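You operate a simulated robot arm through the tools that you are given. There is no shell and no other tool.

You run a simulated robot arm. Do the job below in one go: nothing can be reset, and whatever is moved stays where it is left.

JOB
Pack the bearing that the card names, fit it in the hub and cap the hub.
Fine: pump till grease shows all round, none spilt; turn the hub on its bearing before the cap goes on.

It is judged by the outcome, as a careful person would: the job done as asked, and still so three seconds after it is handed in. It fails if anything else is knocked over, pushed out of place, dropped, spilled or broken. A push-on lid holds only when it is set on centred and level and pressed home; a screw cap is set on level and turned clockwise until tight.

ROBOT AND FRAMES
A 7-joint arm with a fingered hand, fixed in place. Base frame: the origin is on the floor under the middle of its stand, x ahead of it, y to its left, z up; the work surface is at about z = 80. Units: cm, rad, N and s.
It reaches about 122.8 cm from its shoulder. Its first joint turns from -2.007 to 2.007 rad. Payload 5 kg.
Tool frame: the origin (TCP) lies between the finger pads and is the grasp point; the fingertips stand 3.2 cm ahead of it; z points along the fingers, y is the line along which they close. The gripper opens to 16 cm; its body begins 8.9 cm behind the TCP. The gripper is a hand of 4 fingers: y runs from the thumb to the fingers, the wrist lies at [0, 0, -26.7] in the tool frame, and closing takes about 1.5 s.
Orientation is that of the tool frame in the base frame, as [roll, pitch, yaw] about the fixed x, y, z axes, in that order (R = Rz(yaw) Ry(pitch) Rx(roll)). With the fingers straight down and closing along the base's y, the tool's x points along the base's -x, its y along +y and its z along -z.

CONTROLS
- The arm moves only by the tool drive_tool. Its argument "plan" is a list of rows, each a list of 7 numbers: the shift along the tool's x, y, z in units of 50 mm (1.0 is 50 mm), then the turn, a rotation vector about the tool's x, y, z in units of 6 degrees (1.0 is 6 degrees), then the opening in per cent of the stroke, from 0 (shut) to 100 (fully open). In form: [[x, y, z, wx, wy, wz, gripper], ...]. A call has 1 to 20 rows; each row shifts and turns the commanded pose from where the row before left it, along the tool's axes as they then stand. A call with a number of a shift or a turn outside -1 to 1 is refused whole. Each row takes 0.2 s and may step no farther than 5 cm and 0.15 rad from the row before; otherwise, or with a gripper value out of range, the whole call is refused. A pose out of reach is approached as far as the arm can. The call stops where the force on the tool passes 90 N (or 10 N more than at its start, if that is more) or the arm is blocked; 0.2 s more then pass. The fingers move at their own pace (about 4.5 cm/s each) and stop on an object; they squeeze with about 23 N. The grip force told is the motor's: it shows also when the fingers shut on nothing. Time passes only in rows, and 0.2 s behind the last, so rows that do not move let the fingers close. The reply holds the time, the measured pose of the TCP, the force on the tool along the base axes, the opening and the grip force, in the units named above and with some noise, with the torque about the TCP (base axes, N m) and any sound that the robot's microphone picked up.
- Cameras (640 x 400 px; columns grow to the right, rows downward): "scene" is fixed at [5.06, -50.25, 159.31]; the picture's right is [0.44, -0.90, 0.00], its down [-0.50, -0.25, -0.83] and it looks along [0.74, 0.37, -0.56] (base axes); focal length 354 px, centre (320, 200). "wrist" rides on the gripper at [8, -0.4, -11.4] in the tool frame; the picture's right is [0.05, 1.00, 0.00], its down [-0.82, 0.04, -0.58] and it looks along [-0.58, 0.03, 0.82] (tool axes); focal length 265 px, centre (320, 200). There is no depth. A picture from a camera that has moved, and an enlarged one, comes with that camera's place and axes in the base frame and with its lens.
- grab_frame(camera): a new picture of that camera. It takes no simulated time.
- lift_body(by): slides the trunk up (or, below 0, down) by that many cm; the arm rides with it, the base frame stays. It gives what a move gives, with no picture.
- hand_shape(shape): the hand has 4 fingers and takes this shape, open, in about a second: jaw (thumb against the fingers, like two jaws); tri (thumb and two fingers); tip (a fingertip pinch); poke (one finger out to press); point (the index stretched); flat (the hand flat); cup (the hand cupped); fist (a fist). The gripper value then closes the fingers along that shape, each until it touches; the sizes above hold for jaw. It gives what a move gives, with no picture.
- inspect(camera, box): a new picture of the part [left, top, right, bottom] of that camera's present view, enlarged. It takes no simulated time.
- close_job(): hands the job in; it is judged then, once.

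Nothing tells you positions but the pictures and the camera data. Unless the task says otherwise, let go and move clear before handing in.

The tools are called as name(argument=value, ...) on one line, values as JSON. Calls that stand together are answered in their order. drive_tool: Moves the arm, as the interface text tells. Its arguments: {"type":"object","properties":{"plan":{"type":"array"}},"required":["plan"]} The other tools are called the same way: lift_body (by) moves the trunk up or down; hand_shape (shape) gives the hand a shape; grab_frame (camera) takes a picture; inspect (camera, box) takes an enlarged picture of a part of a camera's view; close_job () hands the job in.

At the start:

```text
t: 0.0
tool_pos: [66.12, -17.49, 125.1]
tool_rot: [-3.141, -0.001, -3.141]
contact_force: [0.6, -0.4, 0.1]
torque: [-0.01, -0.03, -0.01]
opening: 15.98
grip_force: 0.1
shape: jaw
trunk travel left (down, up): [-57.5, 41.5]
```

scene: 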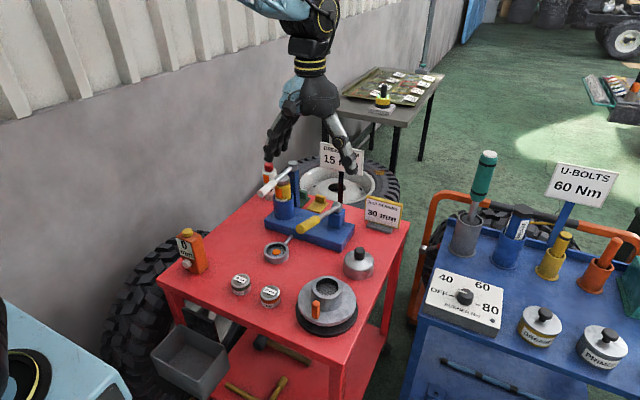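
wrist: 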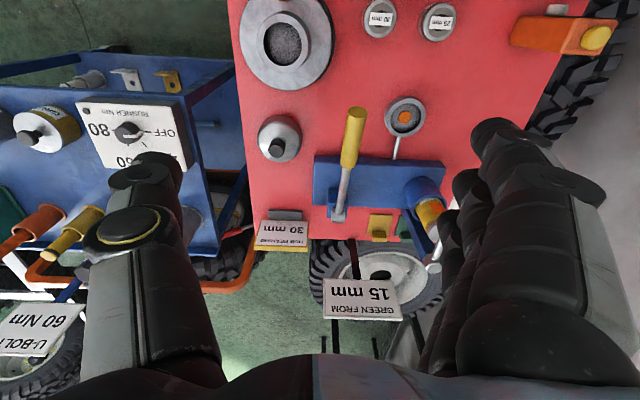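

I see a red trolley with a packer stand, two bearing tins, a hub, a grease cap, a card and a few other items. I'll take close pictures first, before moving anything.

inspect(camera="scene", box=[220, 140, 420, 265])

inspect(camera="scene", box=[160, 225, 380, 362])

inspect(camera="wrist", box=[230, 90, 470, 240])

inspect(camera="wrist", box=[220, 0, 480, 162])

```text
3.20 times, centred on (320, 202) of scene
camera zoom: at [5.06, -50.25, 159.31], right [0.44, -0.9, 0.0], down [-0.5, -0.25, -0.83], along [0.74, 0.37, -0.56], focal length 1132 px, centre (320, 192)
```

zoom: 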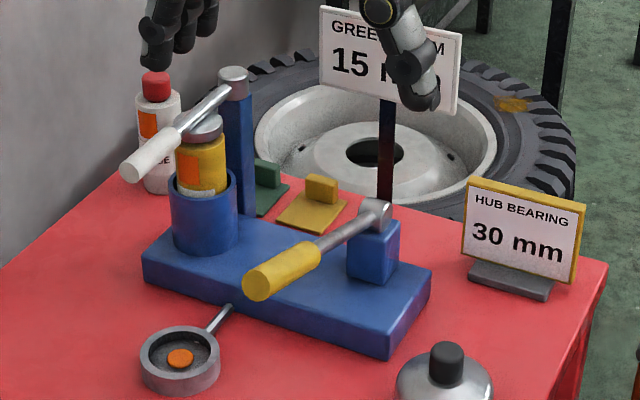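

```text
2.91 times, centred on (270, 294) of scene
camera zoom: at [5.06, -50.25, 159.31], right [0.44, -0.9, 0.0], down [-0.5, -0.25, -0.83], along [0.74, 0.37, -0.56], focal length 1029 px, centre (466, -72)
```

zoom: 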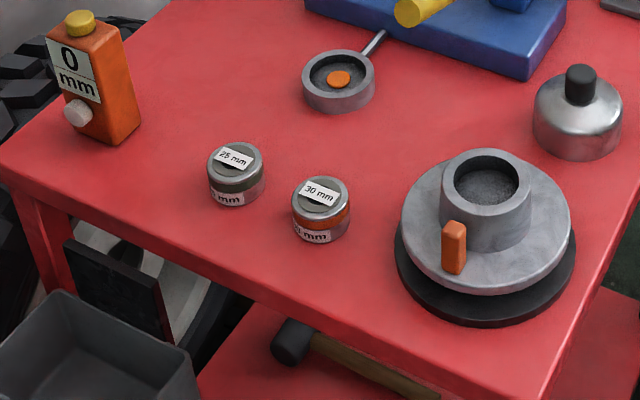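

```text
2.67 times, centred on (350, 165) of wrist
camera zoom: at [58.11, -17.95, 136.5], right [-0.05, 1.0, 0.0], down [0.82, 0.04, 0.58], along [0.58, 0.03, -0.82], focal length 708 px, centre (240, 293)
```

zoom: 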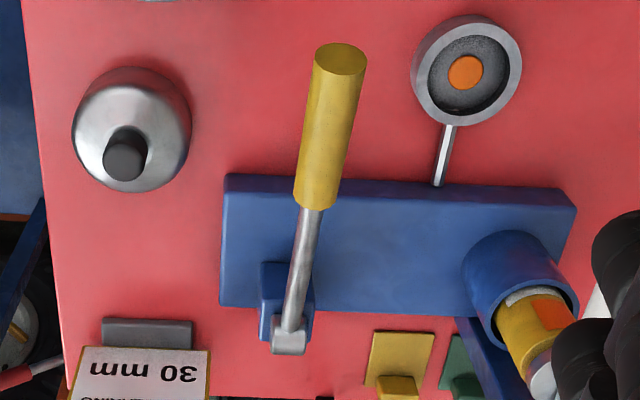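

```text
2.46 times, centred on (350, 81) of wrist
camera zoom: at [58.11, -17.95, 136.5], right [-0.05, 1.0, 0.0], down [0.82, 0.04, 0.58], along [0.58, 0.03, -0.82], focal length 653 px, centre (246, 493)
```

zoom: 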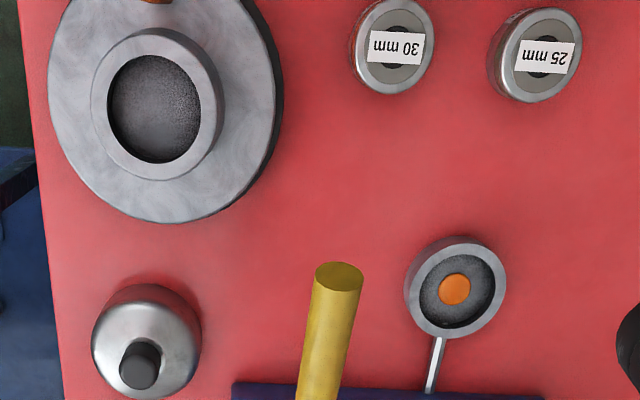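

The card on the stand reads "HUB BEARING 30 mm". The packer pan with the orange nozzle is near (74.6, 0.2). I'll look closer at every item before touching anything.

inspect(camera="scene", box=[255, 155, 335, 205])

inspect(camera="scene", box=[255, 195, 351, 265])

inspect(camera="scene", box=[220, 265, 300, 315])

inspect(camera="scene", box=[285, 240, 385, 340])

inspect(camera="scene", box=[350, 185, 420, 240])

inspect(camera="scene", box=[165, 220, 225, 280])

inspect(camera="scene", box=[330, 60, 440, 130])

inspect(camera="scene", box=[400, 140, 640, 380])

```text
8.00 times, centred on (295, 180) of scene
camera zoom: at [5.06, -50.25, 159.31], right [0.44, -0.9, 0.0], down [-0.5, -0.25, -0.83], along [0.74, 0.37, -0.56], focal length 2830 px, centre (520, 360)
```

zoom: 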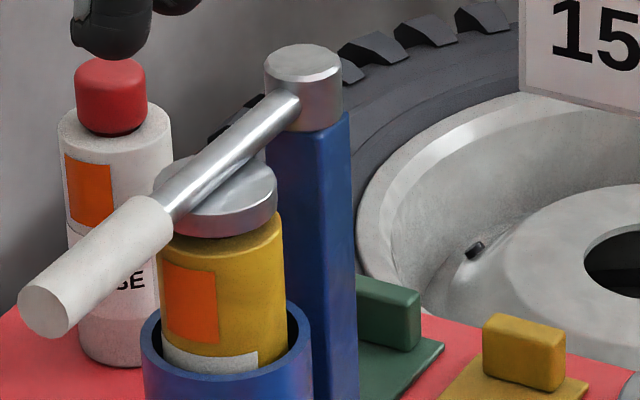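

```text
5.71 times, centred on (303, 230) of scene
camera zoom: at [5.06, -50.25, 159.31], right [0.44, -0.9, 0.0], down [-0.5, -0.25, -0.83], along [0.74, 0.37, -0.56], focal length 2021 px, centre (417, 29)
```

zoom: 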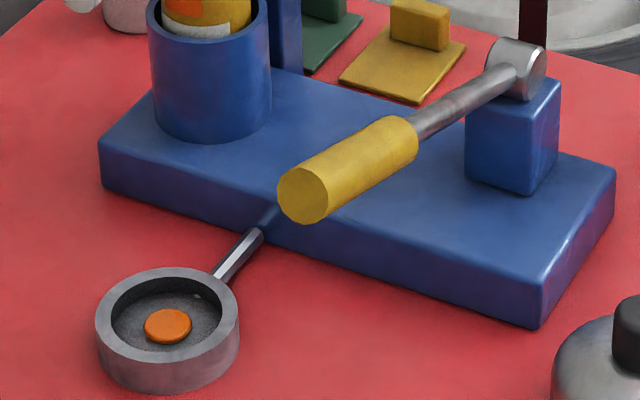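

```text
8.00 times, centred on (260, 290) of scene
camera zoom: at [5.06, -50.25, 159.31], right [0.44, -0.9, 0.0], down [-0.5, -0.25, -0.83], along [0.74, 0.37, -0.56], focal length 2830 px, centre (800, -520)
```

zoom: 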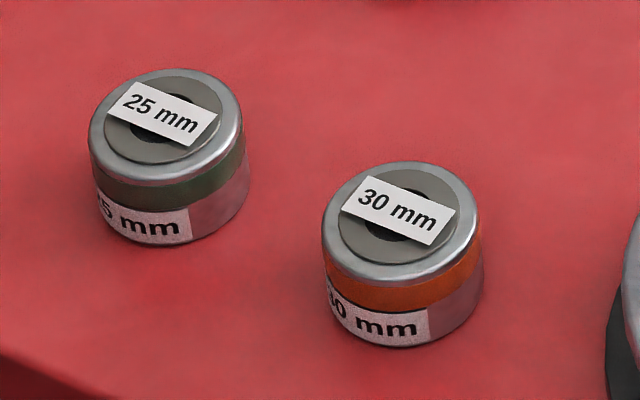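

```text
4.00 times, centred on (335, 290) of scene
camera zoom: at [5.06, -50.25, 159.31], right [0.44, -0.9, 0.0], down [-0.5, -0.25, -0.83], along [0.74, 0.37, -0.56], focal length 1415 px, centre (260, -160)
```

zoom: 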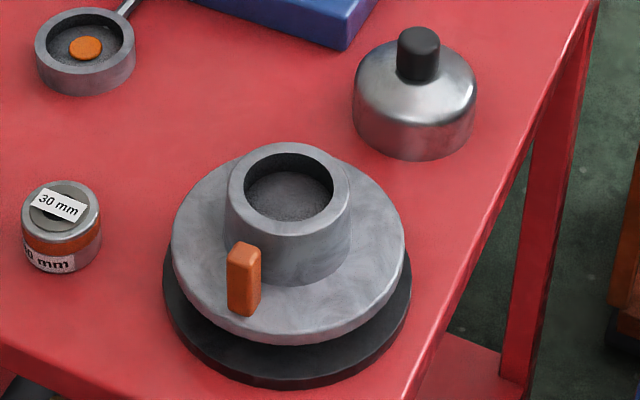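

```text
7.27 times, centred on (385, 212) of scene
camera zoom: at [5.06, -50.25, 159.31], right [0.44, -0.9, 0.0], down [-0.5, -0.25, -0.83], along [0.74, 0.37, -0.56], focal length 2572 px, centre (-153, 109)
```

zoom: 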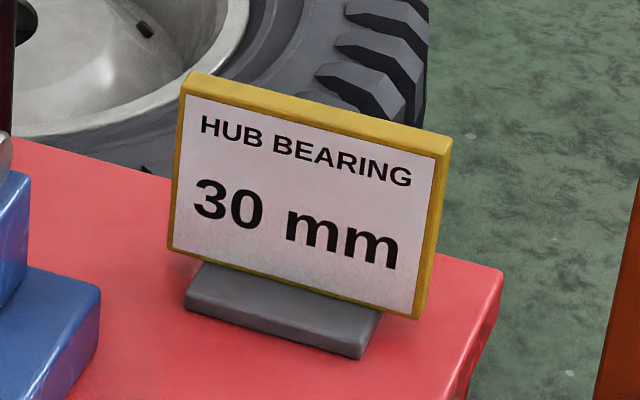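

```text
6.67 times, centred on (195, 250) of scene
camera zoom: at [5.06, -50.25, 159.31], right [0.44, -0.9, 0.0], down [-0.5, -0.25, -0.83], along [0.74, 0.37, -0.56], focal length 2358 px, centre (1153, -133)
```

zoom: 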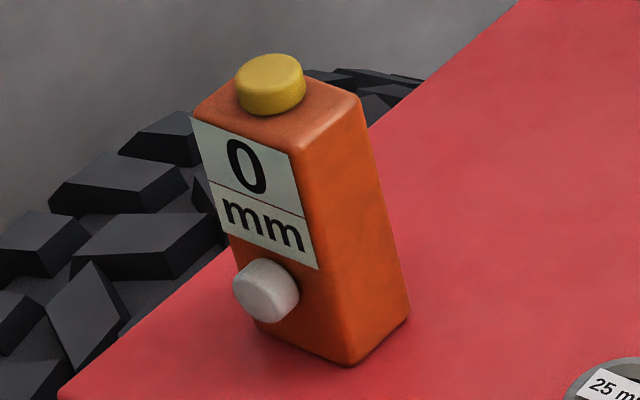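

```text
5.71 times, centred on (385, 95) of scene
camera zoom: at [5.06, -50.25, 159.31], right [0.44, -0.9, 0.0], down [-0.5, -0.25, -0.83], along [0.74, 0.37, -0.56], focal length 2021 px, centre (-51, 800)
```

zoom: 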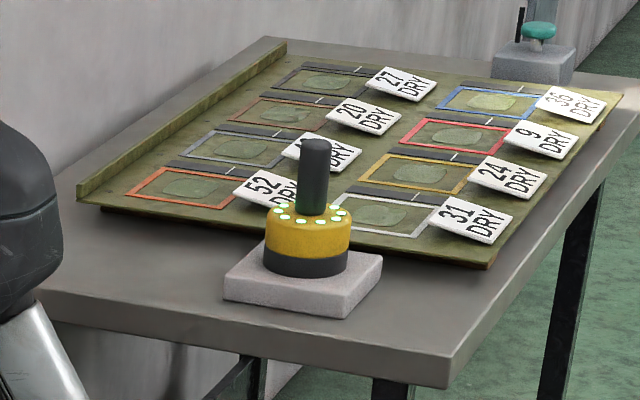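

```text
1.67 times, centred on (520, 260) of scene
camera zoom: at [5.06, -50.25, 159.31], right [0.44, -0.9, 0.0], down [-0.5, -0.25, -0.83], along [0.74, 0.37, -0.56], focal length 590 px, centre (-13, 100)
```

zoom: 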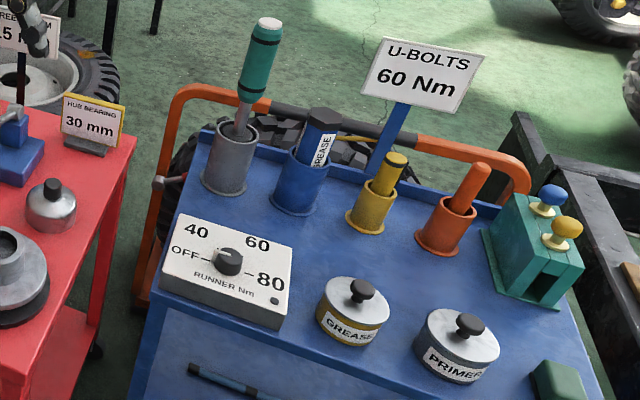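

I'm moving the hand back and left, well above everything, to see the packer from nearer with the wrist camera.

drive_tool(plan=[[0.53, 0.58, 0, 0, 0, 0, 100], [0.53, 0.58, 0, 0, 0, 0, 100], [0.53, 0.58, 0, 0, 0, 0, 100], [0.53, 0.58, 0, 0, 0, 0, 100], [0.53, 0.58, 0, 0, 0, 0, 100], [0.53, 0.58, 0, 0, 0, 0, 100], [0, 0, 0, 0, 0, 0, 100]])

grab_frame(camera="wrist")

grab_frame(camera="scene")

```text
t: 1.6
tool_pos: [50.38, 0.03, 125.05]
tool_rot: [3.141, -0.001, 3.138]
contact_force: [0.9, 0.3, 1.8]
torque: [0.01, 0.01, 0.0]
opening: 15.98
grip_force: 0.0
shape: jaw
trunk travel left (down, up): [-57.5, 41.5]
```

```text
taken
camera wrist: at [42.37, -0.38, 136.41], right [-0.05, 1.0, 0.0], down [0.82, 0.04, 0.58], along [0.58, 0.03, -0.82], focal length 265 px, centre (320, 200)
```

wrist: 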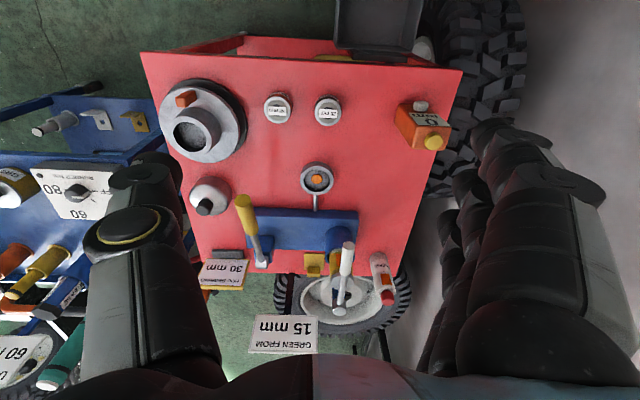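

```text
taken
```

scene: 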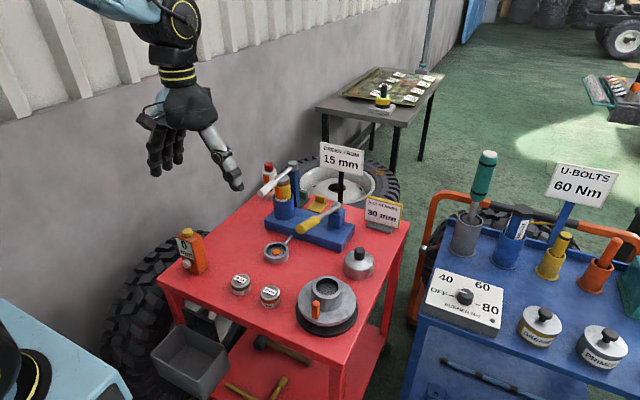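

inspect(camera="wrist", box=[220, 150, 420, 320])

inspect(camera="scene", box=[245, 140, 415, 250])

inspect(camera="wrist", box=[150, 60, 350, 220])

```text
2.35 times, centred on (320, 235) of wrist
camera zoom: at [42.37, -0.38, 136.41], right [-0.05, 1.0, 0.0], down [0.82, 0.04, 0.58], along [0.58, 0.03, -0.82], focal length 624 px, centre (320, 118)
```

zoom: 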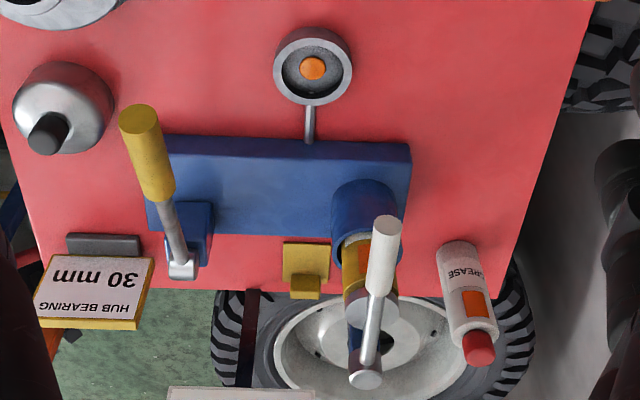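

```text
3.64 times, centred on (330, 195) of scene
camera zoom: at [5.06, -50.25, 159.31], right [0.44, -0.9, 0.0], down [-0.5, -0.25, -0.83], along [0.74, 0.37, -0.56], focal length 1286 px, centre (284, 218)
```

zoom: 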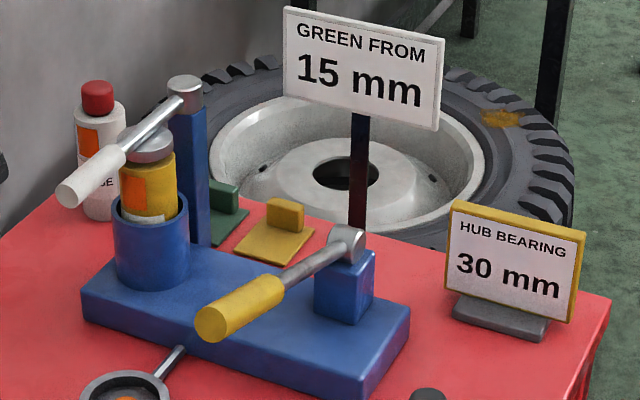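

```text
2.50 times, centred on (250, 140) of wrist
camera zoom: at [42.37, -0.38, 136.41], right [-0.05, 1.0, 0.0], down [0.82, 0.04, 0.58], along [0.58, 0.03, -0.82], focal length 664 px, centre (495, 350)
```

zoom: 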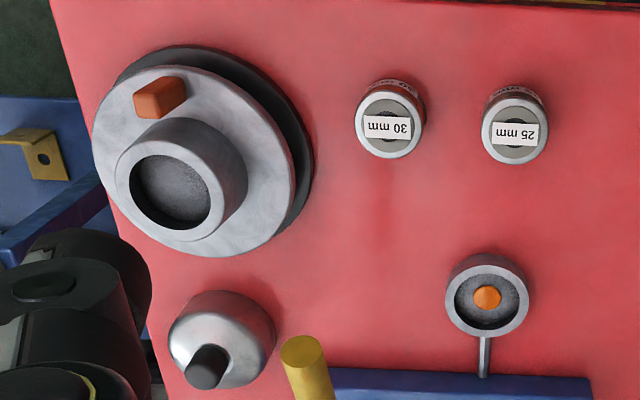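

The yellow lever, raised, looks like the pump. The white one rests over the grease cartridge. I'll check the shape of the hand itself so I can plan clearances.

inspect(camera="scene", box=[120, 60, 270, 200])

hand_shape(shape="tri")

inspect(camera="scene", box=[120, 60, 270, 200])

grab_frame(camera="wrist")

hand_shape(shape="tip")

inspect(camera="scene", box=[120, 60, 270, 200])

grab_frame(camera="wrist")

```text
2.86 times, centred on (195, 130) of scene
camera zoom: at [5.06, -50.25, 159.31], right [0.44, -0.9, 0.0], down [-0.5, -0.25, -0.83], along [0.74, 0.37, -0.56], focal length 1011 px, centre (677, 400)
```

zoom: 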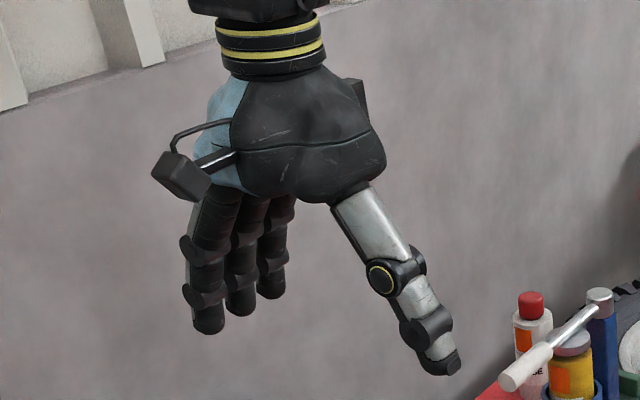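

```text
t: 2.5
tool_pos: [50.42, 0.08, 125.11]
tool_rot: [3.141, -0.001, 3.142]
contact_force: [0.3, -0.4, -0.5]
torque: [0.01, 0.04, 0.0]
opening: 16.0
grip_force: 0.0
shape: tri
trunk travel left (down, up): [-57.5, 41.5]
```

```text
2.86 times, centred on (195, 130) of scene
camera zoom: at [5.06, -50.25, 159.31], right [0.44, -0.9, 0.0], down [-0.5, -0.25, -0.83], along [0.74, 0.37, -0.56], focal length 1011 px, centre (677, 400)
```

zoom: 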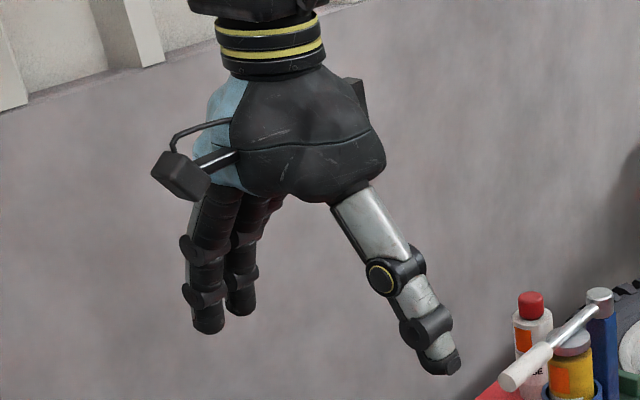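

```text
taken
camera wrist: at [42.37, -0.37, 136.43], right [-0.05, 1.0, 0.0], down [0.82, 0.04, 0.58], along [0.58, 0.03, -0.82], focal length 265 px, centre (320, 200)
```

wrist: 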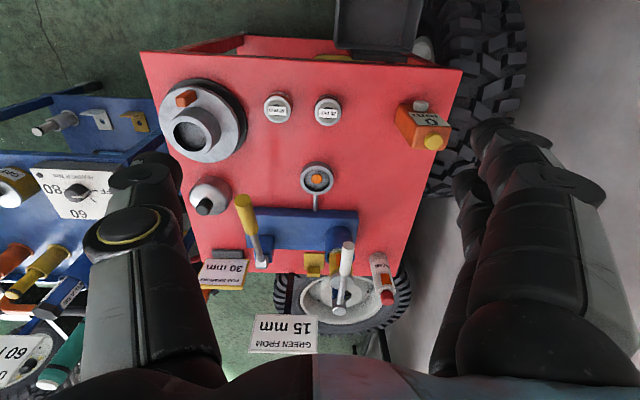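

```text
t: 3.4
tool_pos: [50.4, -0.03, 124.98]
tool_rot: [3.141, 0.0, -3.141]
contact_force: [1.3, -0.1, -0.4]
torque: [-0.03, -0.01, 0.0]
opening: 16.01
grip_force: 0.1
shape: tip
trunk travel left (down, up): [-57.5, 41.5]
```

```text
2.86 times, centred on (195, 130) of scene
camera zoom: at [5.06, -50.25, 159.31], right [0.44, -0.9, 0.0], down [-0.5, -0.25, -0.83], along [0.74, 0.37, -0.56], focal length 1011 px, centre (677, 400)
```

zoom: 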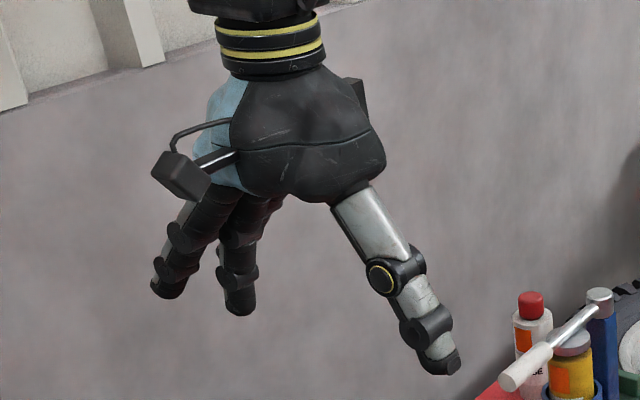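

```text
taken
camera wrist: at [42.37, -0.37, 136.43], right [-0.05, 1.0, 0.0], down [0.82, 0.04, 0.58], along [0.58, 0.03, -0.82], focal length 265 px, centre (320, 200)
```

wrist: 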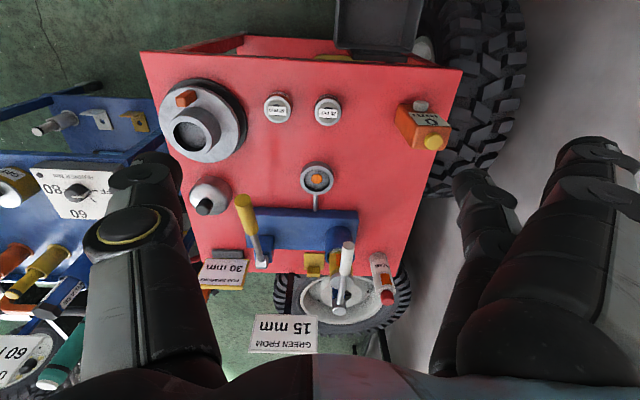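

I'll switch back to jaw, partly close the hand in free air, and see how the fingertips sit at about the bearing's width.

hand_shape(shape="jaw")

drive_tool(plan=[[0, 0, 0, 0, 0, 0, 35], [0, 0, 0, 0, 0, 0, 35], [0, 0, 0, 0, 0, 0, 35], [0, 0, 0, 0, 0, 0, 35], [0, 0, 0, 0, 0, 0, 35], [0, 0, 0, 0, 0, 0, 35], [0, 0, 0, 0, 0, 0, 35], [0, 0, 0, 0, 0, 0, 35]])

inspect(camera="scene", box=[120, 60, 270, 200])

grab_frame(camera="wrist")

```text
t: 4.3
tool_pos: [50.41, 0.05, 124.97]
tool_rot: [-3.14, 0.0, 3.142]
contact_force: [0.2, 0.0, 0.0]
torque: [-0.02, -0.02, 0.02]
opening: 16.01
grip_force: 0.0
shape: jaw
trunk travel left (down, up): [-57.5, 41.5]
```

```text
t: 6.1
tool_pos: [50.3, -0.02, 125.05]
tool_rot: [3.141, 0.0, 3.141]
contact_force: [0.1, -0.4, 0.5]
torque: [0.01, -0.01, 0.02]
opening: 5.66
grip_force: 0.0
shape: jaw
trunk travel left (down, up): [-57.5, 41.5]
```

```text
2.86 times, centred on (195, 130) of scene
camera zoom: at [5.06, -50.25, 159.31], right [0.44, -0.9, 0.0], down [-0.5, -0.25, -0.83], along [0.74, 0.37, -0.56], focal length 1011 px, centre (677, 400)
```

zoom: 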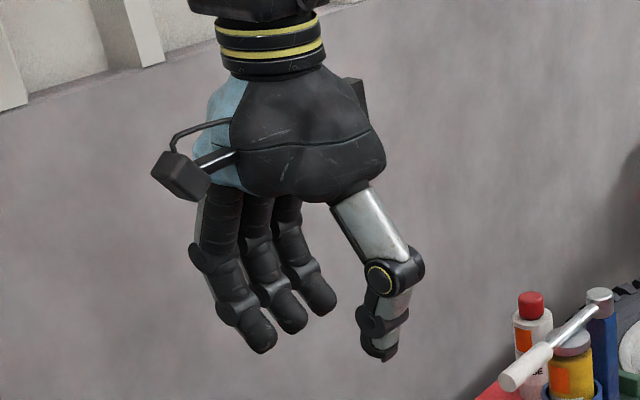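

```text
taken
camera wrist: at [42.37, -0.37, 136.43], right [-0.05, 1.0, 0.0], down [0.82, 0.04, 0.58], along [0.58, 0.03, -0.82], focal length 265 px, centre (320, 200)
```

wrist: 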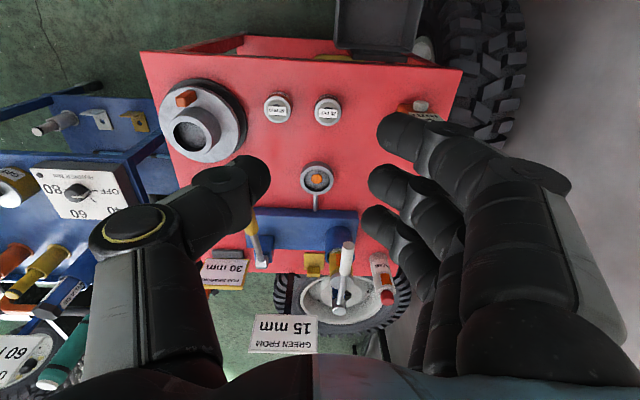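

Now I'm moving above the 30 mm bearing, which I estimate at (58.6, -7.8) with its top at about 83.3. I'll check the alignment with the wrist camera there.

drive_tool(plan=[[-0.236, -0.223, 0.714, 0, 0, 0, 60], [-0.236, -0.223, 0.714, 0, 0, 0, 60], [-0.236, -0.223, 0.714, 0, 0, 0, 60], [-0.236, -0.223, 0.714, 0, 0, 0, 60], [-0.236, -0.223, 0.714, 0, 0, 0, 60], [-0.236, -0.223, 0.714, 0, 0, 0, 60], [-0.236, -0.223, 0.714, 0, 0, 0, 60], [0, 0, 0, 0, 0, 0, 60], [0, 0, 0, 0, 0, 0, 60]])

grab_frame(camera="wrist")

grab_frame(camera="scene")

```text
t: 8.1
tool_pos: [58.5, -8.16, 100.05]
tool_rot: [-3.141, 0.0, -3.141]
contact_force: [-0.9, -0.3, 0.0]
torque: [0.01, 0.01, 0.0]
opening: 9.52
grip_force: 0.1
shape: jaw
trunk travel left (down, up): [-57.5, 41.5]
```

```text
taken
camera wrist: at [50.51, -8.52, 111.49], right [-0.05, 1.0, 0.0], down [0.82, 0.04, 0.58], along [0.58, 0.03, -0.82], focal length 265 px, centre (320, 200)
```

wrist: 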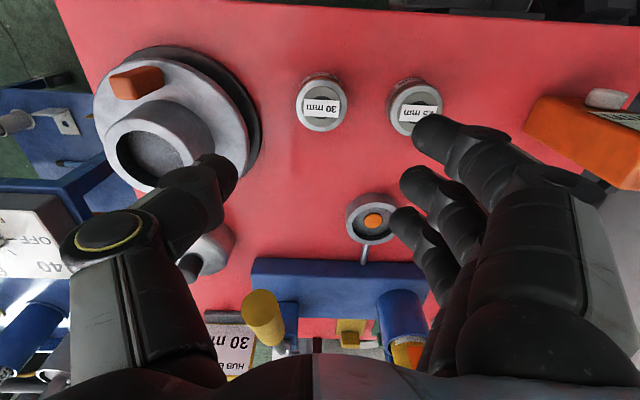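

```text
taken
```

scene: 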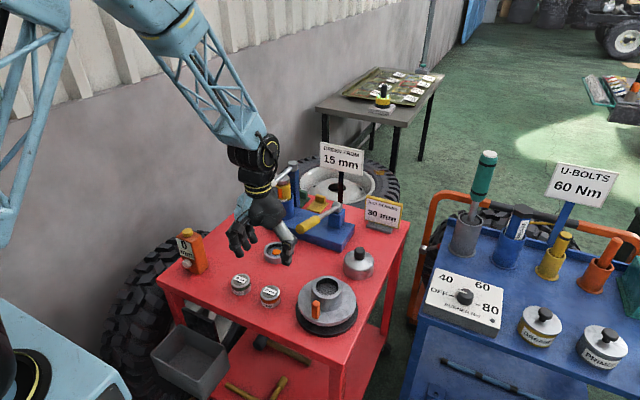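

inspect(camera="wrist", box=[280, 60, 380, 150])

inspect(camera="wrist", box=[330, 170, 430, 260])

inspect(camera="wrist", box=[80, 30, 280, 200])

```text
4.44 times, centred on (330, 105) of wrist
camera zoom: at [50.51, -8.52, 111.49], right [-0.05, 1.0, 0.0], down [0.82, 0.04, 0.58], along [0.58, 0.03, -0.82], focal length 1180 px, centre (276, 622)
```

zoom: 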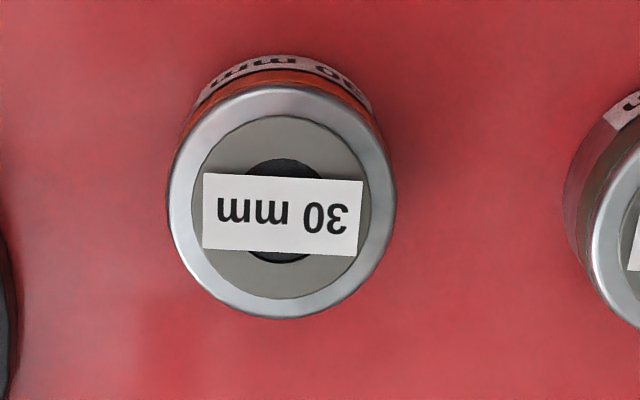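

```text
4.44 times, centred on (380, 215) of wrist
camera zoom: at [50.51, -8.52, 111.49], right [-0.05, 1.0, 0.0], down [0.82, 0.04, 0.58], along [0.58, 0.03, -0.82], focal length 1180 px, centre (53, 133)
```

zoom: 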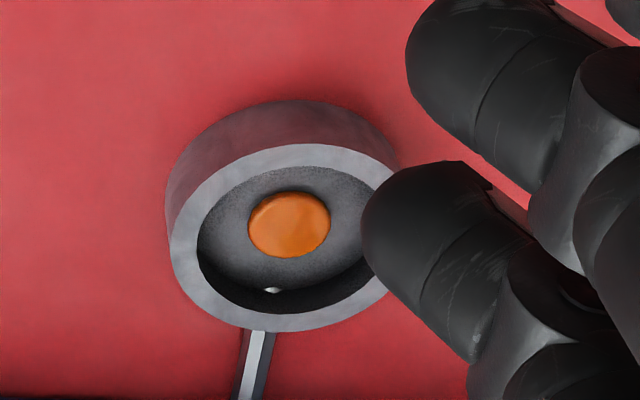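

```text
2.35 times, centred on (180, 115) of wrist
camera zoom: at [50.51, -8.52, 111.49], right [-0.05, 1.0, 0.0], down [0.82, 0.04, 0.58], along [0.58, 0.03, -0.82], focal length 624 px, centre (649, 400)
```

zoom: 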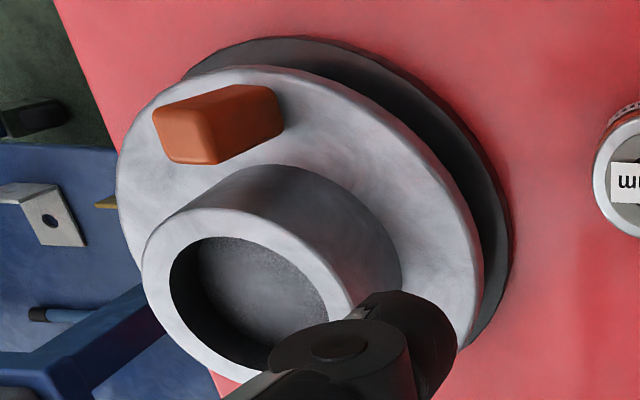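

The bearing top is centred at about (58.45, -8.0). I'm narrowing the hand to about 7.5 cm so it clears its neighbours, then lowering to just above the bearing to check.

drive_tool(plan=[[0, 0.03, 0, 0, 0, 0, 47], [0, 0, 0, 0, 0, 0, 47], [0, 0, 0.6, 0, 0, 0, 47], [0, 0, 0.6, 0, 0, 0, 47], [0, 0, 0.6, 0, 0, 0, 47], [0, 0, 0.5, 0, 0, 0, 47], [0, 0, 0, 0, 0, 0, 47]])

grab_frame(camera="wrist")

inspect(camera="scene", box=[200, 190, 340, 320])

```text
t: 9.7
tool_pos: [58.49, -7.92, 88.43]
tool_rot: [3.141, 0.0, -3.141]
contact_force: [0.8, -0.7, 0.2]
torque: [0.03, 0.02, 0.04]
opening: 7.6
grip_force: 0.1
shape: jaw
trunk travel left (down, up): [-57.5, 41.5]
```

```text
taken
camera wrist: at [50.41, -8.28, 99.94], right [-0.05, 1.0, 0.0], down [0.82, 0.04, 0.58], along [0.58, 0.03, -0.82], focal length 265 px, centre (320, 200)
```

wrist: 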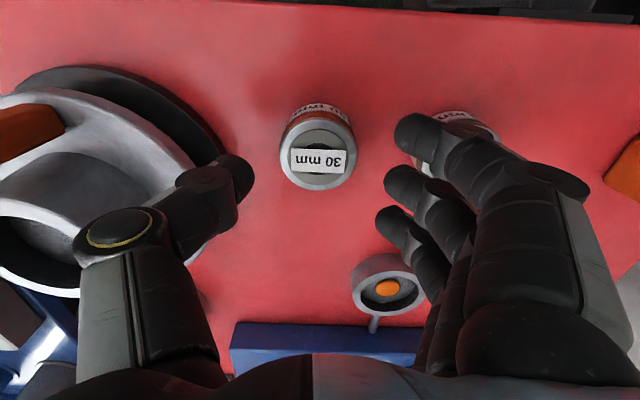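

```text
3.08 times, centred on (270, 255) of scene
camera zoom: at [5.06, -50.25, 159.31], right [0.44, -0.9, 0.0], down [-0.5, -0.25, -0.83], along [0.74, 0.37, -0.56], focal length 1088 px, centre (474, 31)
```

zoom: 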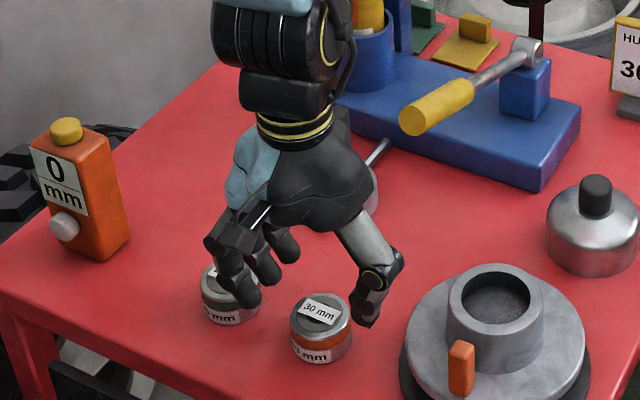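

The index finger would come too close to the 25 mm bearing at this angle. I'll rise a little and turn the hand 90° so it closes along x, between the neighbours.

drive_tool(plan=[[0, 0, -0.4, 0, 0, 0, 47], [0, 0, 0, 0, 0, 1, 47], [0, 0, 0, 0, 0, 1, 47], [0, 0, 0, 0, 0, 1, 47], [0, 0, 0, 0, 0, 1, 47], [0, 0, 0, 0, 0, 1, 47], [0, 0, 0, 0, 0, 1, 47], [0, 0, 0, 0, 0, 1, 47], [0, 0, 0, 0, 0, 1, 47], [0, 0, 0, 0, 0, 1, 47], [0, 0, 0, 0, 0, 1, 47], [0, 0, 0, 0, 0, 1, 47], [0, 0, 0, 0, 0, 1, 47], [0, 0, 0, 0, 0, 1, 47], [0, 0, 0, 0, 0, 1, 47], [0, 0, 0, 0, 0, 1, 47], [0, 0, 0, 0, 0, 0, 47]])

grab_frame(camera="wrist")

inspect(camera="scene", box=[200, 190, 340, 320])

```text
t: 13.3
tool_pos: [58.54, -7.82, 90.64]
tool_rot: [3.142, 0.001, 1.568]
contact_force: [0.0, 0.4, -0.2]
torque: [-0.01, 0.0, 0.02]
opening: 7.62
grip_force: 0.1
shape: jaw
trunk travel left (down, up): [-57.5, 41.5]
```

```text
taken
camera wrist: at [58.13, 0.24, 102.0], right [1.0, 0.05, 0.0], down [0.04, -0.82, 0.58], along [0.03, -0.58, -0.82], focal length 265 px, centre (320, 200)
```

wrist: 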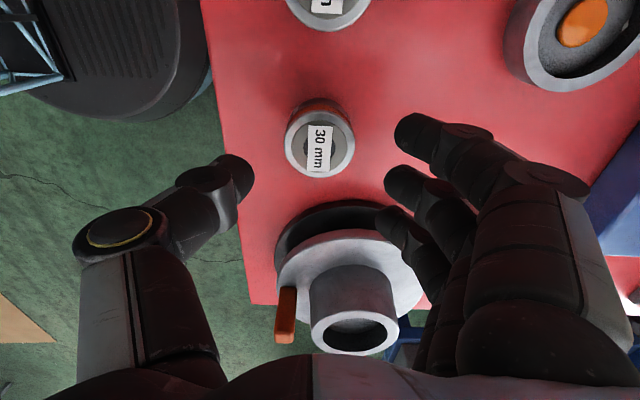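

```text
3.08 times, centred on (270, 255) of scene
camera zoom: at [5.06, -50.25, 159.31], right [0.44, -0.9, 0.0], down [-0.5, -0.25, -0.83], along [0.74, 0.37, -0.56], focal length 1088 px, centre (474, 31)
```

zoom: 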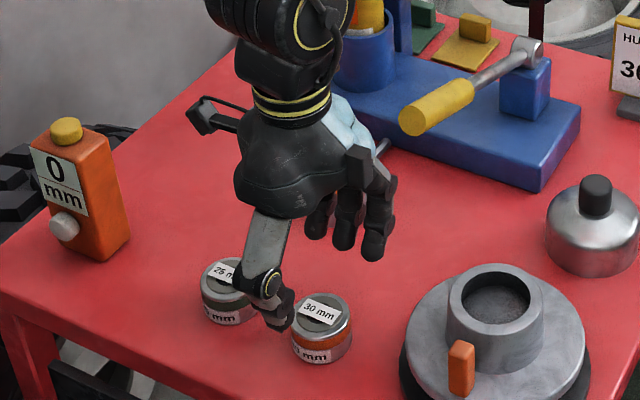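

The hand now straddles the bearing along x, well clear of the other parts. I'm lowering to a fingertip grip on the upper part of the bearing and closing.

drive_tool(plan=[[-0.026, 0, 0.5, 0, 0, 0, 47], [0, 0, 0.4, 0, 0, 0, 47], [0, 0, 0.19, 0, 0, 0, 47], [0, 0, 0, 0, 0, 0, 47]])

grab_frame(camera="wrist")

inspect(camera="scene", box=[225, 240, 325, 320])

```text
t: 14.3
tool_pos: [58.51, -7.84, 85.03]
tool_rot: [-3.141, -0.001, 1.57]
contact_force: [0.5, -0.2, 0.2]
torque: [0.03, 0.0, 0.0]
opening: 7.61
grip_force: 0.1
shape: jaw
trunk travel left (down, up): [-57.5, 41.5]
```

```text
taken
camera wrist: at [58.2, 0.14, 96.45], right [1.0, 0.05, 0.0], down [0.04, -0.82, 0.58], along [0.03, -0.58, -0.82], focal length 265 px, centre (320, 200)
```

wrist: 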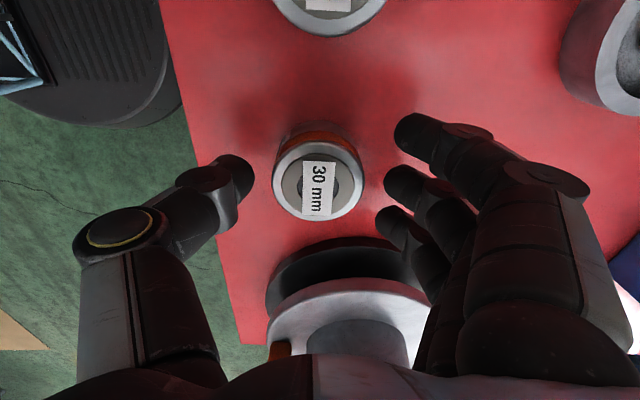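

```text
5.00 times, centred on (275, 280) of scene
camera zoom: at [5.06, -50.25, 159.31], right [0.44, -0.9, 0.0], down [-0.5, -0.25, -0.83], along [0.74, 0.37, -0.56], focal length 1769 px, centre (545, -200)
```

zoom: 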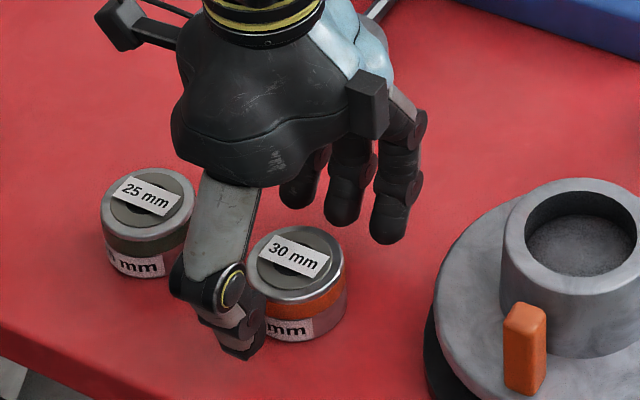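

drive_tool(plan=[[0, 0, 0, 0, 0, 0, 25], [0, 0, 0, 0, 0, 0, 25], [0, 0, 0, 0, 0, 0, 20], [0, 0, 0, 0, 0, 0, 10], [0, 0, 0, 0, 0, 0, 0], [0, 0, 0, 0, 0, 0, 0], [0, 0, 0, 0, 0, 0, 0], [0, 0, 0, 0, 0, 0, 0]])

grab_frame(camera="wrist")

inspect(camera="scene", box=[225, 240, 325, 320])

```text
t: 16.1
tool_pos: [58.61, -7.98, 85.02]
tool_rot: [3.141, -0.001, 1.57]
contact_force: [0.0, 1.1, 0.6]
torque: [0.0, -0.03, 0.05]
opening: 3.57
grip_force: 23.1
shape: jaw
trunk travel left (down, up): [-57.5, 41.5]
```

```text
taken
camera wrist: at [58.21, 0.14, 96.45], right [1.0, 0.05, 0.0], down [0.04, -0.82, 0.58], along [0.03, -0.58, -0.82], focal length 265 px, centre (320, 200)
```

wrist: 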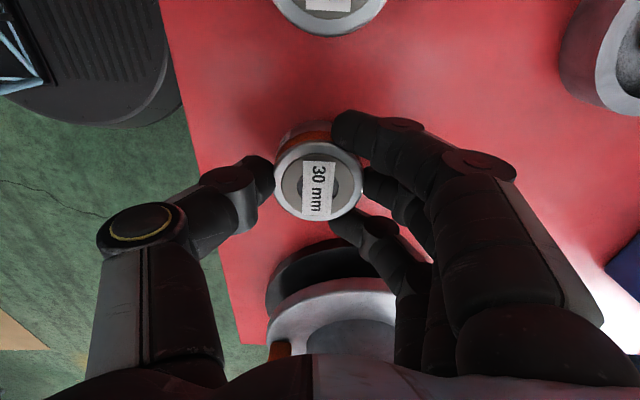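

```text
5.00 times, centred on (275, 280) of scene
camera zoom: at [5.06, -50.25, 159.31], right [0.44, -0.9, 0.0], down [-0.5, -0.25, -0.83], along [0.74, 0.37, -0.56], focal length 1769 px, centre (545, -200)
```

zoom: 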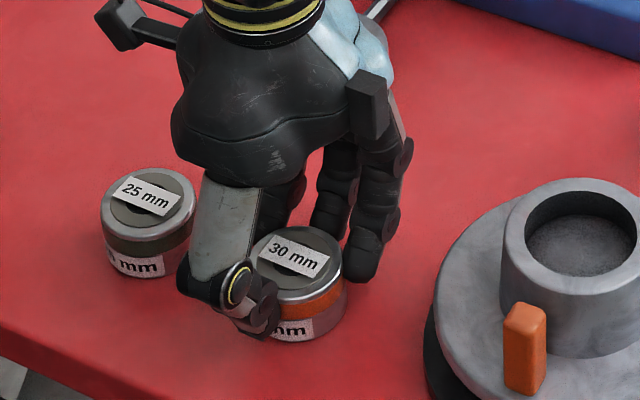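

All the fingers hold the bearing and it didn't shift. I'm lifting it straight up and checking.

drive_tool(plan=[[0, 0, -0.2, 0, 0, 0, 0], [0, 0, -0.3, 0, 0, 0, 0], [0, 0, -0.5, 0, 0, 0, 0], [0, 0, -0.5, 0, 0, 0, 0], [0, 0, -0.5, 0, 0, 0, 0], [0, 0, -0.5, 0, 0, 0, 0], [0, 0, 0, 0, 0, 0, 0]])

grab_frame(camera="wrist")

grab_frame(camera="scene")

inspect(camera="scene", box=[225, 190, 345, 300])

```text
t: 17.7
tool_pos: [58.51, -8.03, 97.73]
tool_rot: [3.141, 0.001, 1.57]
contact_force: [-0.3, 0.3, -3.5]
torque: [0.02, -0.02, 0.0]
opening: 3.55
grip_force: 22.9
shape: jaw
trunk travel left (down, up): [-57.5, 41.5]
```

```text
taken
camera wrist: at [58.07, -0.06, 109.09], right [1.0, 0.05, 0.0], down [0.04, -0.82, 0.58], along [0.03, -0.58, -0.82], focal length 265 px, centre (320, 200)
```

wrist: 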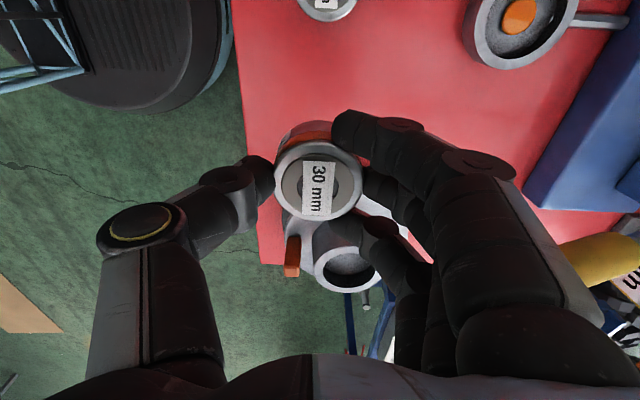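

```text
taken
```

scene: 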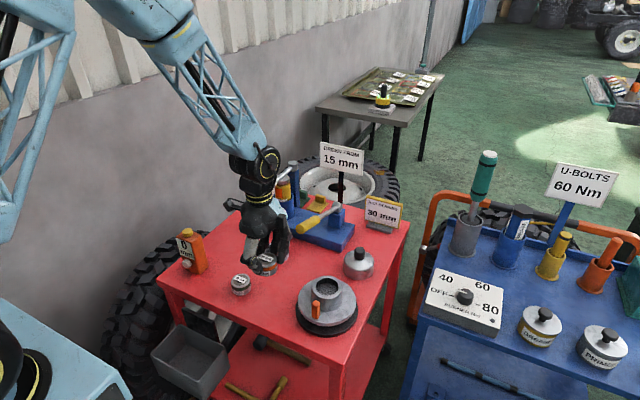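

```text
3.64 times, centred on (285, 245) of scene
camera zoom: at [5.06, -50.25, 159.31], right [0.44, -0.9, 0.0], down [-0.5, -0.25, -0.83], along [0.74, 0.37, -0.56], focal length 1286 px, centre (447, 36)
```

zoom: 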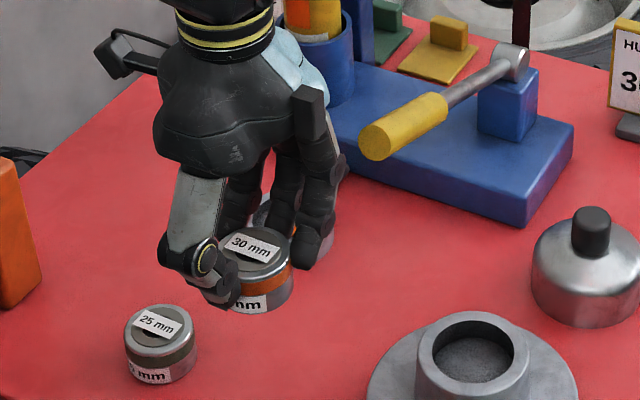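

The bearing is held level and about 5 cm below the tool point. I'll move back and left, clear of the yellow lever, before turning the hand to a heading that suits the packer cup.

drive_tool(plan=[[0.55, -0.175, -0.12, 0, 0, 0, 0], [0.55, -0.175, -0.12, 0, 0, 0, 0], [0.55, -0.175, -0.12, 0, 0, 0, 0], [0.55, -0.175, -0.12, 0, 0, 0, 0], [0, 0, 0, 0, 0, -1, 0], [0, 0, 0, 0, 0, -1, 0], [0, 0, 0, 0, 0, -1, 0], [0, 0, 0, 0, 0, -1, 0], [0, 0, 0, 0, 0, -1, 0], [0, 0, 0, 0, 0, -1, 0], [0, 0, 0, 0, 0, -1, 0], [0, 0, 0, 0, 0, -1, 0], [0, 0, 0, 0, 0, -1, 0], [0, 0, 0, 0, 0, 0, 0]])

drive_tool(plan=[[0, 0, 0, 0, 0, -1, 0], [0, 0, 0, 0, 0, -1, 0], [0, 0, 0, 0, 0, -1, 0], [0, 0, 0, 0, 0, -1, 0], [0, 0, 0, 0, 0, -1, 0], [0, 0, 0, 0, 0, -1, 0], [0, 0, 0, 0, 0, -1, 0], [0, 0, 0, 0, 0, -1, 0], [0, 0, 0, 0, 0, -1, 0], [0, 0, 0, 0, 0, -0.33, 0], [0, 0, 0, 0, 0, 0, 0]])

grab_frame(camera="wrist")

grab_frame(camera="scene")

```text
t: 20.7
tool_pos: [54.93, 2.91, 100.06]
tool_rot: [-3.141, -0.001, 2.516]
contact_force: [0.7, 1.1, -4.4]
torque: [0.02, 0.02, 0.02]
opening: 3.57
grip_force: 22.8
shape: jaw
trunk travel left (down, up): [-57.5, 41.5]
```

```text
t: 23.1
tool_pos: [54.91, 3.02, 99.89]
tool_rot: [-3.141, -0.001, -2.794]
contact_force: [-0.3, 0.4, -3.4]
torque: [-0.01, 0.01, -0.01]
opening: 3.56
grip_force: 23.3
shape: jaw
trunk travel left (down, up): [-57.5, 41.5]
```

```text
taken
camera wrist: at [47.61, -0.12, 111.44], right [-0.39, 0.92, 0.0], down [0.75, 0.32, 0.58], along [0.53, 0.23, -0.82], focal length 265 px, centre (320, 200)
```

wrist: 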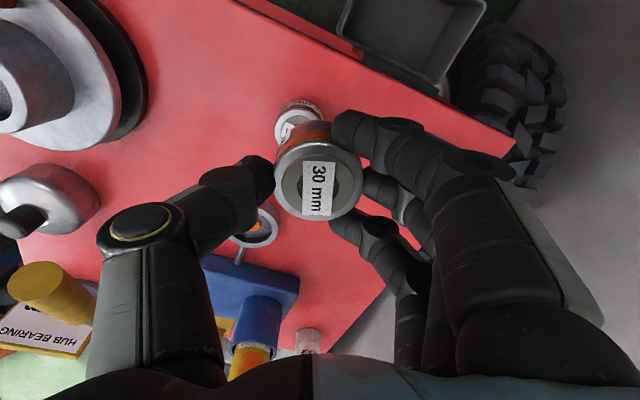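

```text
taken
```

scene: 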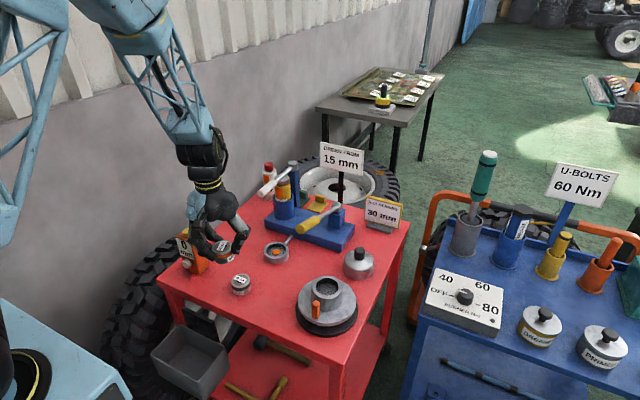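

I'm moving forward at a safe height over the packer cup at about (74.85, 0.2).

drive_tool(plan=[[-0.593, -0.316, 0, 0, 0, 0, 0], [-0.593, -0.316, 0, 0, 0, 0, 0], [-0.593, -0.316, 0, 0, 0, 0, 0], [-0.593, -0.316, 0, 0, 0, 0, 0], [-0.593, -0.316, 0, 0, 0, 0, 0], [-0.593, -0.316, 0, 0, 0, 0, 0], [0, 0, 0, 0, 0, 0, 0]])

grab_frame(camera="wrist")

inspect(camera="scene", box=[220, 140, 360, 280])

```text
t: 24.7
tool_pos: [74.96, 0.3, 100.05]
tool_rot: [3.141, 0.001, -2.791]
contact_force: [0.8, -0.4, -3.6]
torque: [0.03, -0.02, -0.03]
opening: 3.52
grip_force: 23.1
shape: jaw
trunk travel left (down, up): [-57.5, 41.5]
```

```text
taken
camera wrist: at [67.49, -2.74, 111.54], right [-0.39, 0.92, 0.0], down [0.75, 0.32, 0.58], along [0.53, 0.22, -0.82], focal length 265 px, centre (320, 200)
```

wrist: 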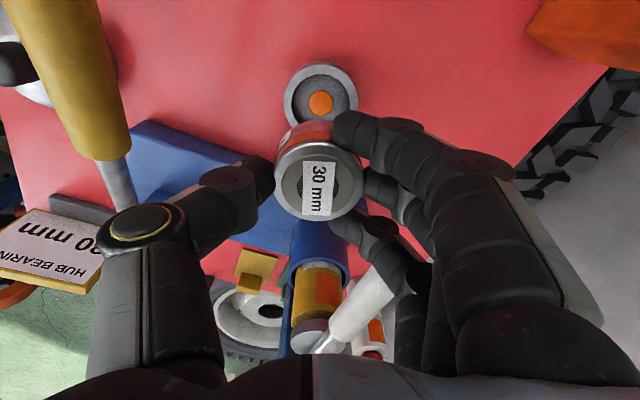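

```text
2.86 times, centred on (290, 210) of scene
camera zoom: at [5.06, -50.25, 159.31], right [0.44, -0.9, 0.0], down [-0.5, -0.25, -0.83], along [0.74, 0.37, -0.56], focal length 1011 px, centre (406, 171)
```

zoom: 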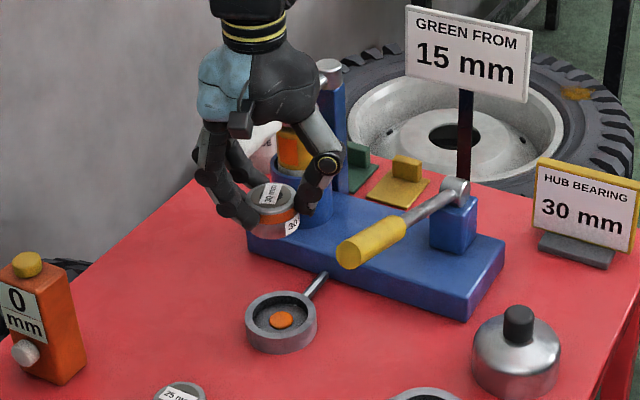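

inspect(camera="wrist", box=[260, 50, 390, 140])

inspect(camera="wrist", box=[240, 120, 440, 380])

```text
4.44 times, centred on (325, 95) of wrist
camera zoom: at [67.49, -2.74, 111.54], right [-0.39, 0.92, 0.0], down [0.75, 0.32, 0.58], along [0.53, 0.22, -0.82], focal length 1180 px, centre (298, 667)
```

zoom: 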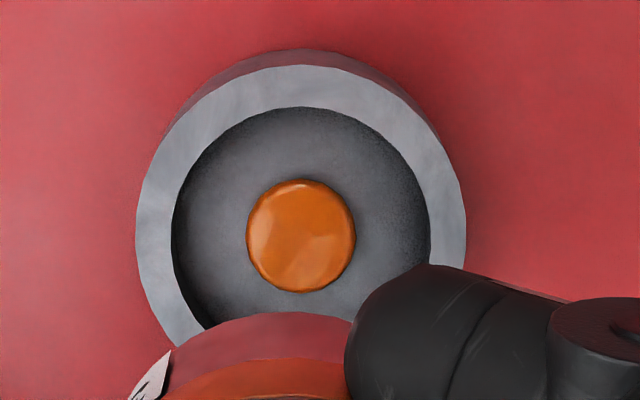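

```text
1.54 times, centred on (340, 250) of wrist
camera zoom: at [67.49, -2.74, 111.54], right [-0.39, 0.92, 0.0], down [0.75, 0.32, 0.58], along [0.53, 0.22, -0.82], focal length 408 px, centre (289, 123)
```

zoom: 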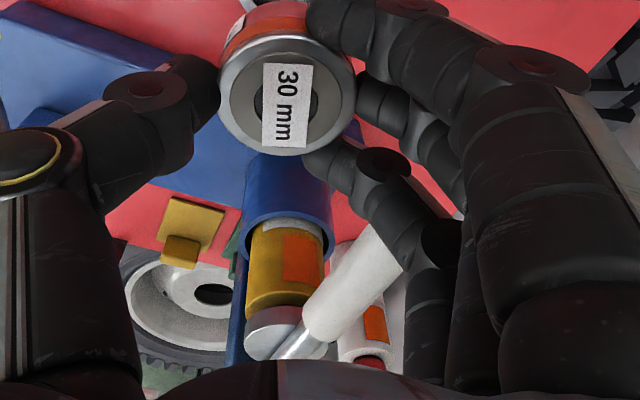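

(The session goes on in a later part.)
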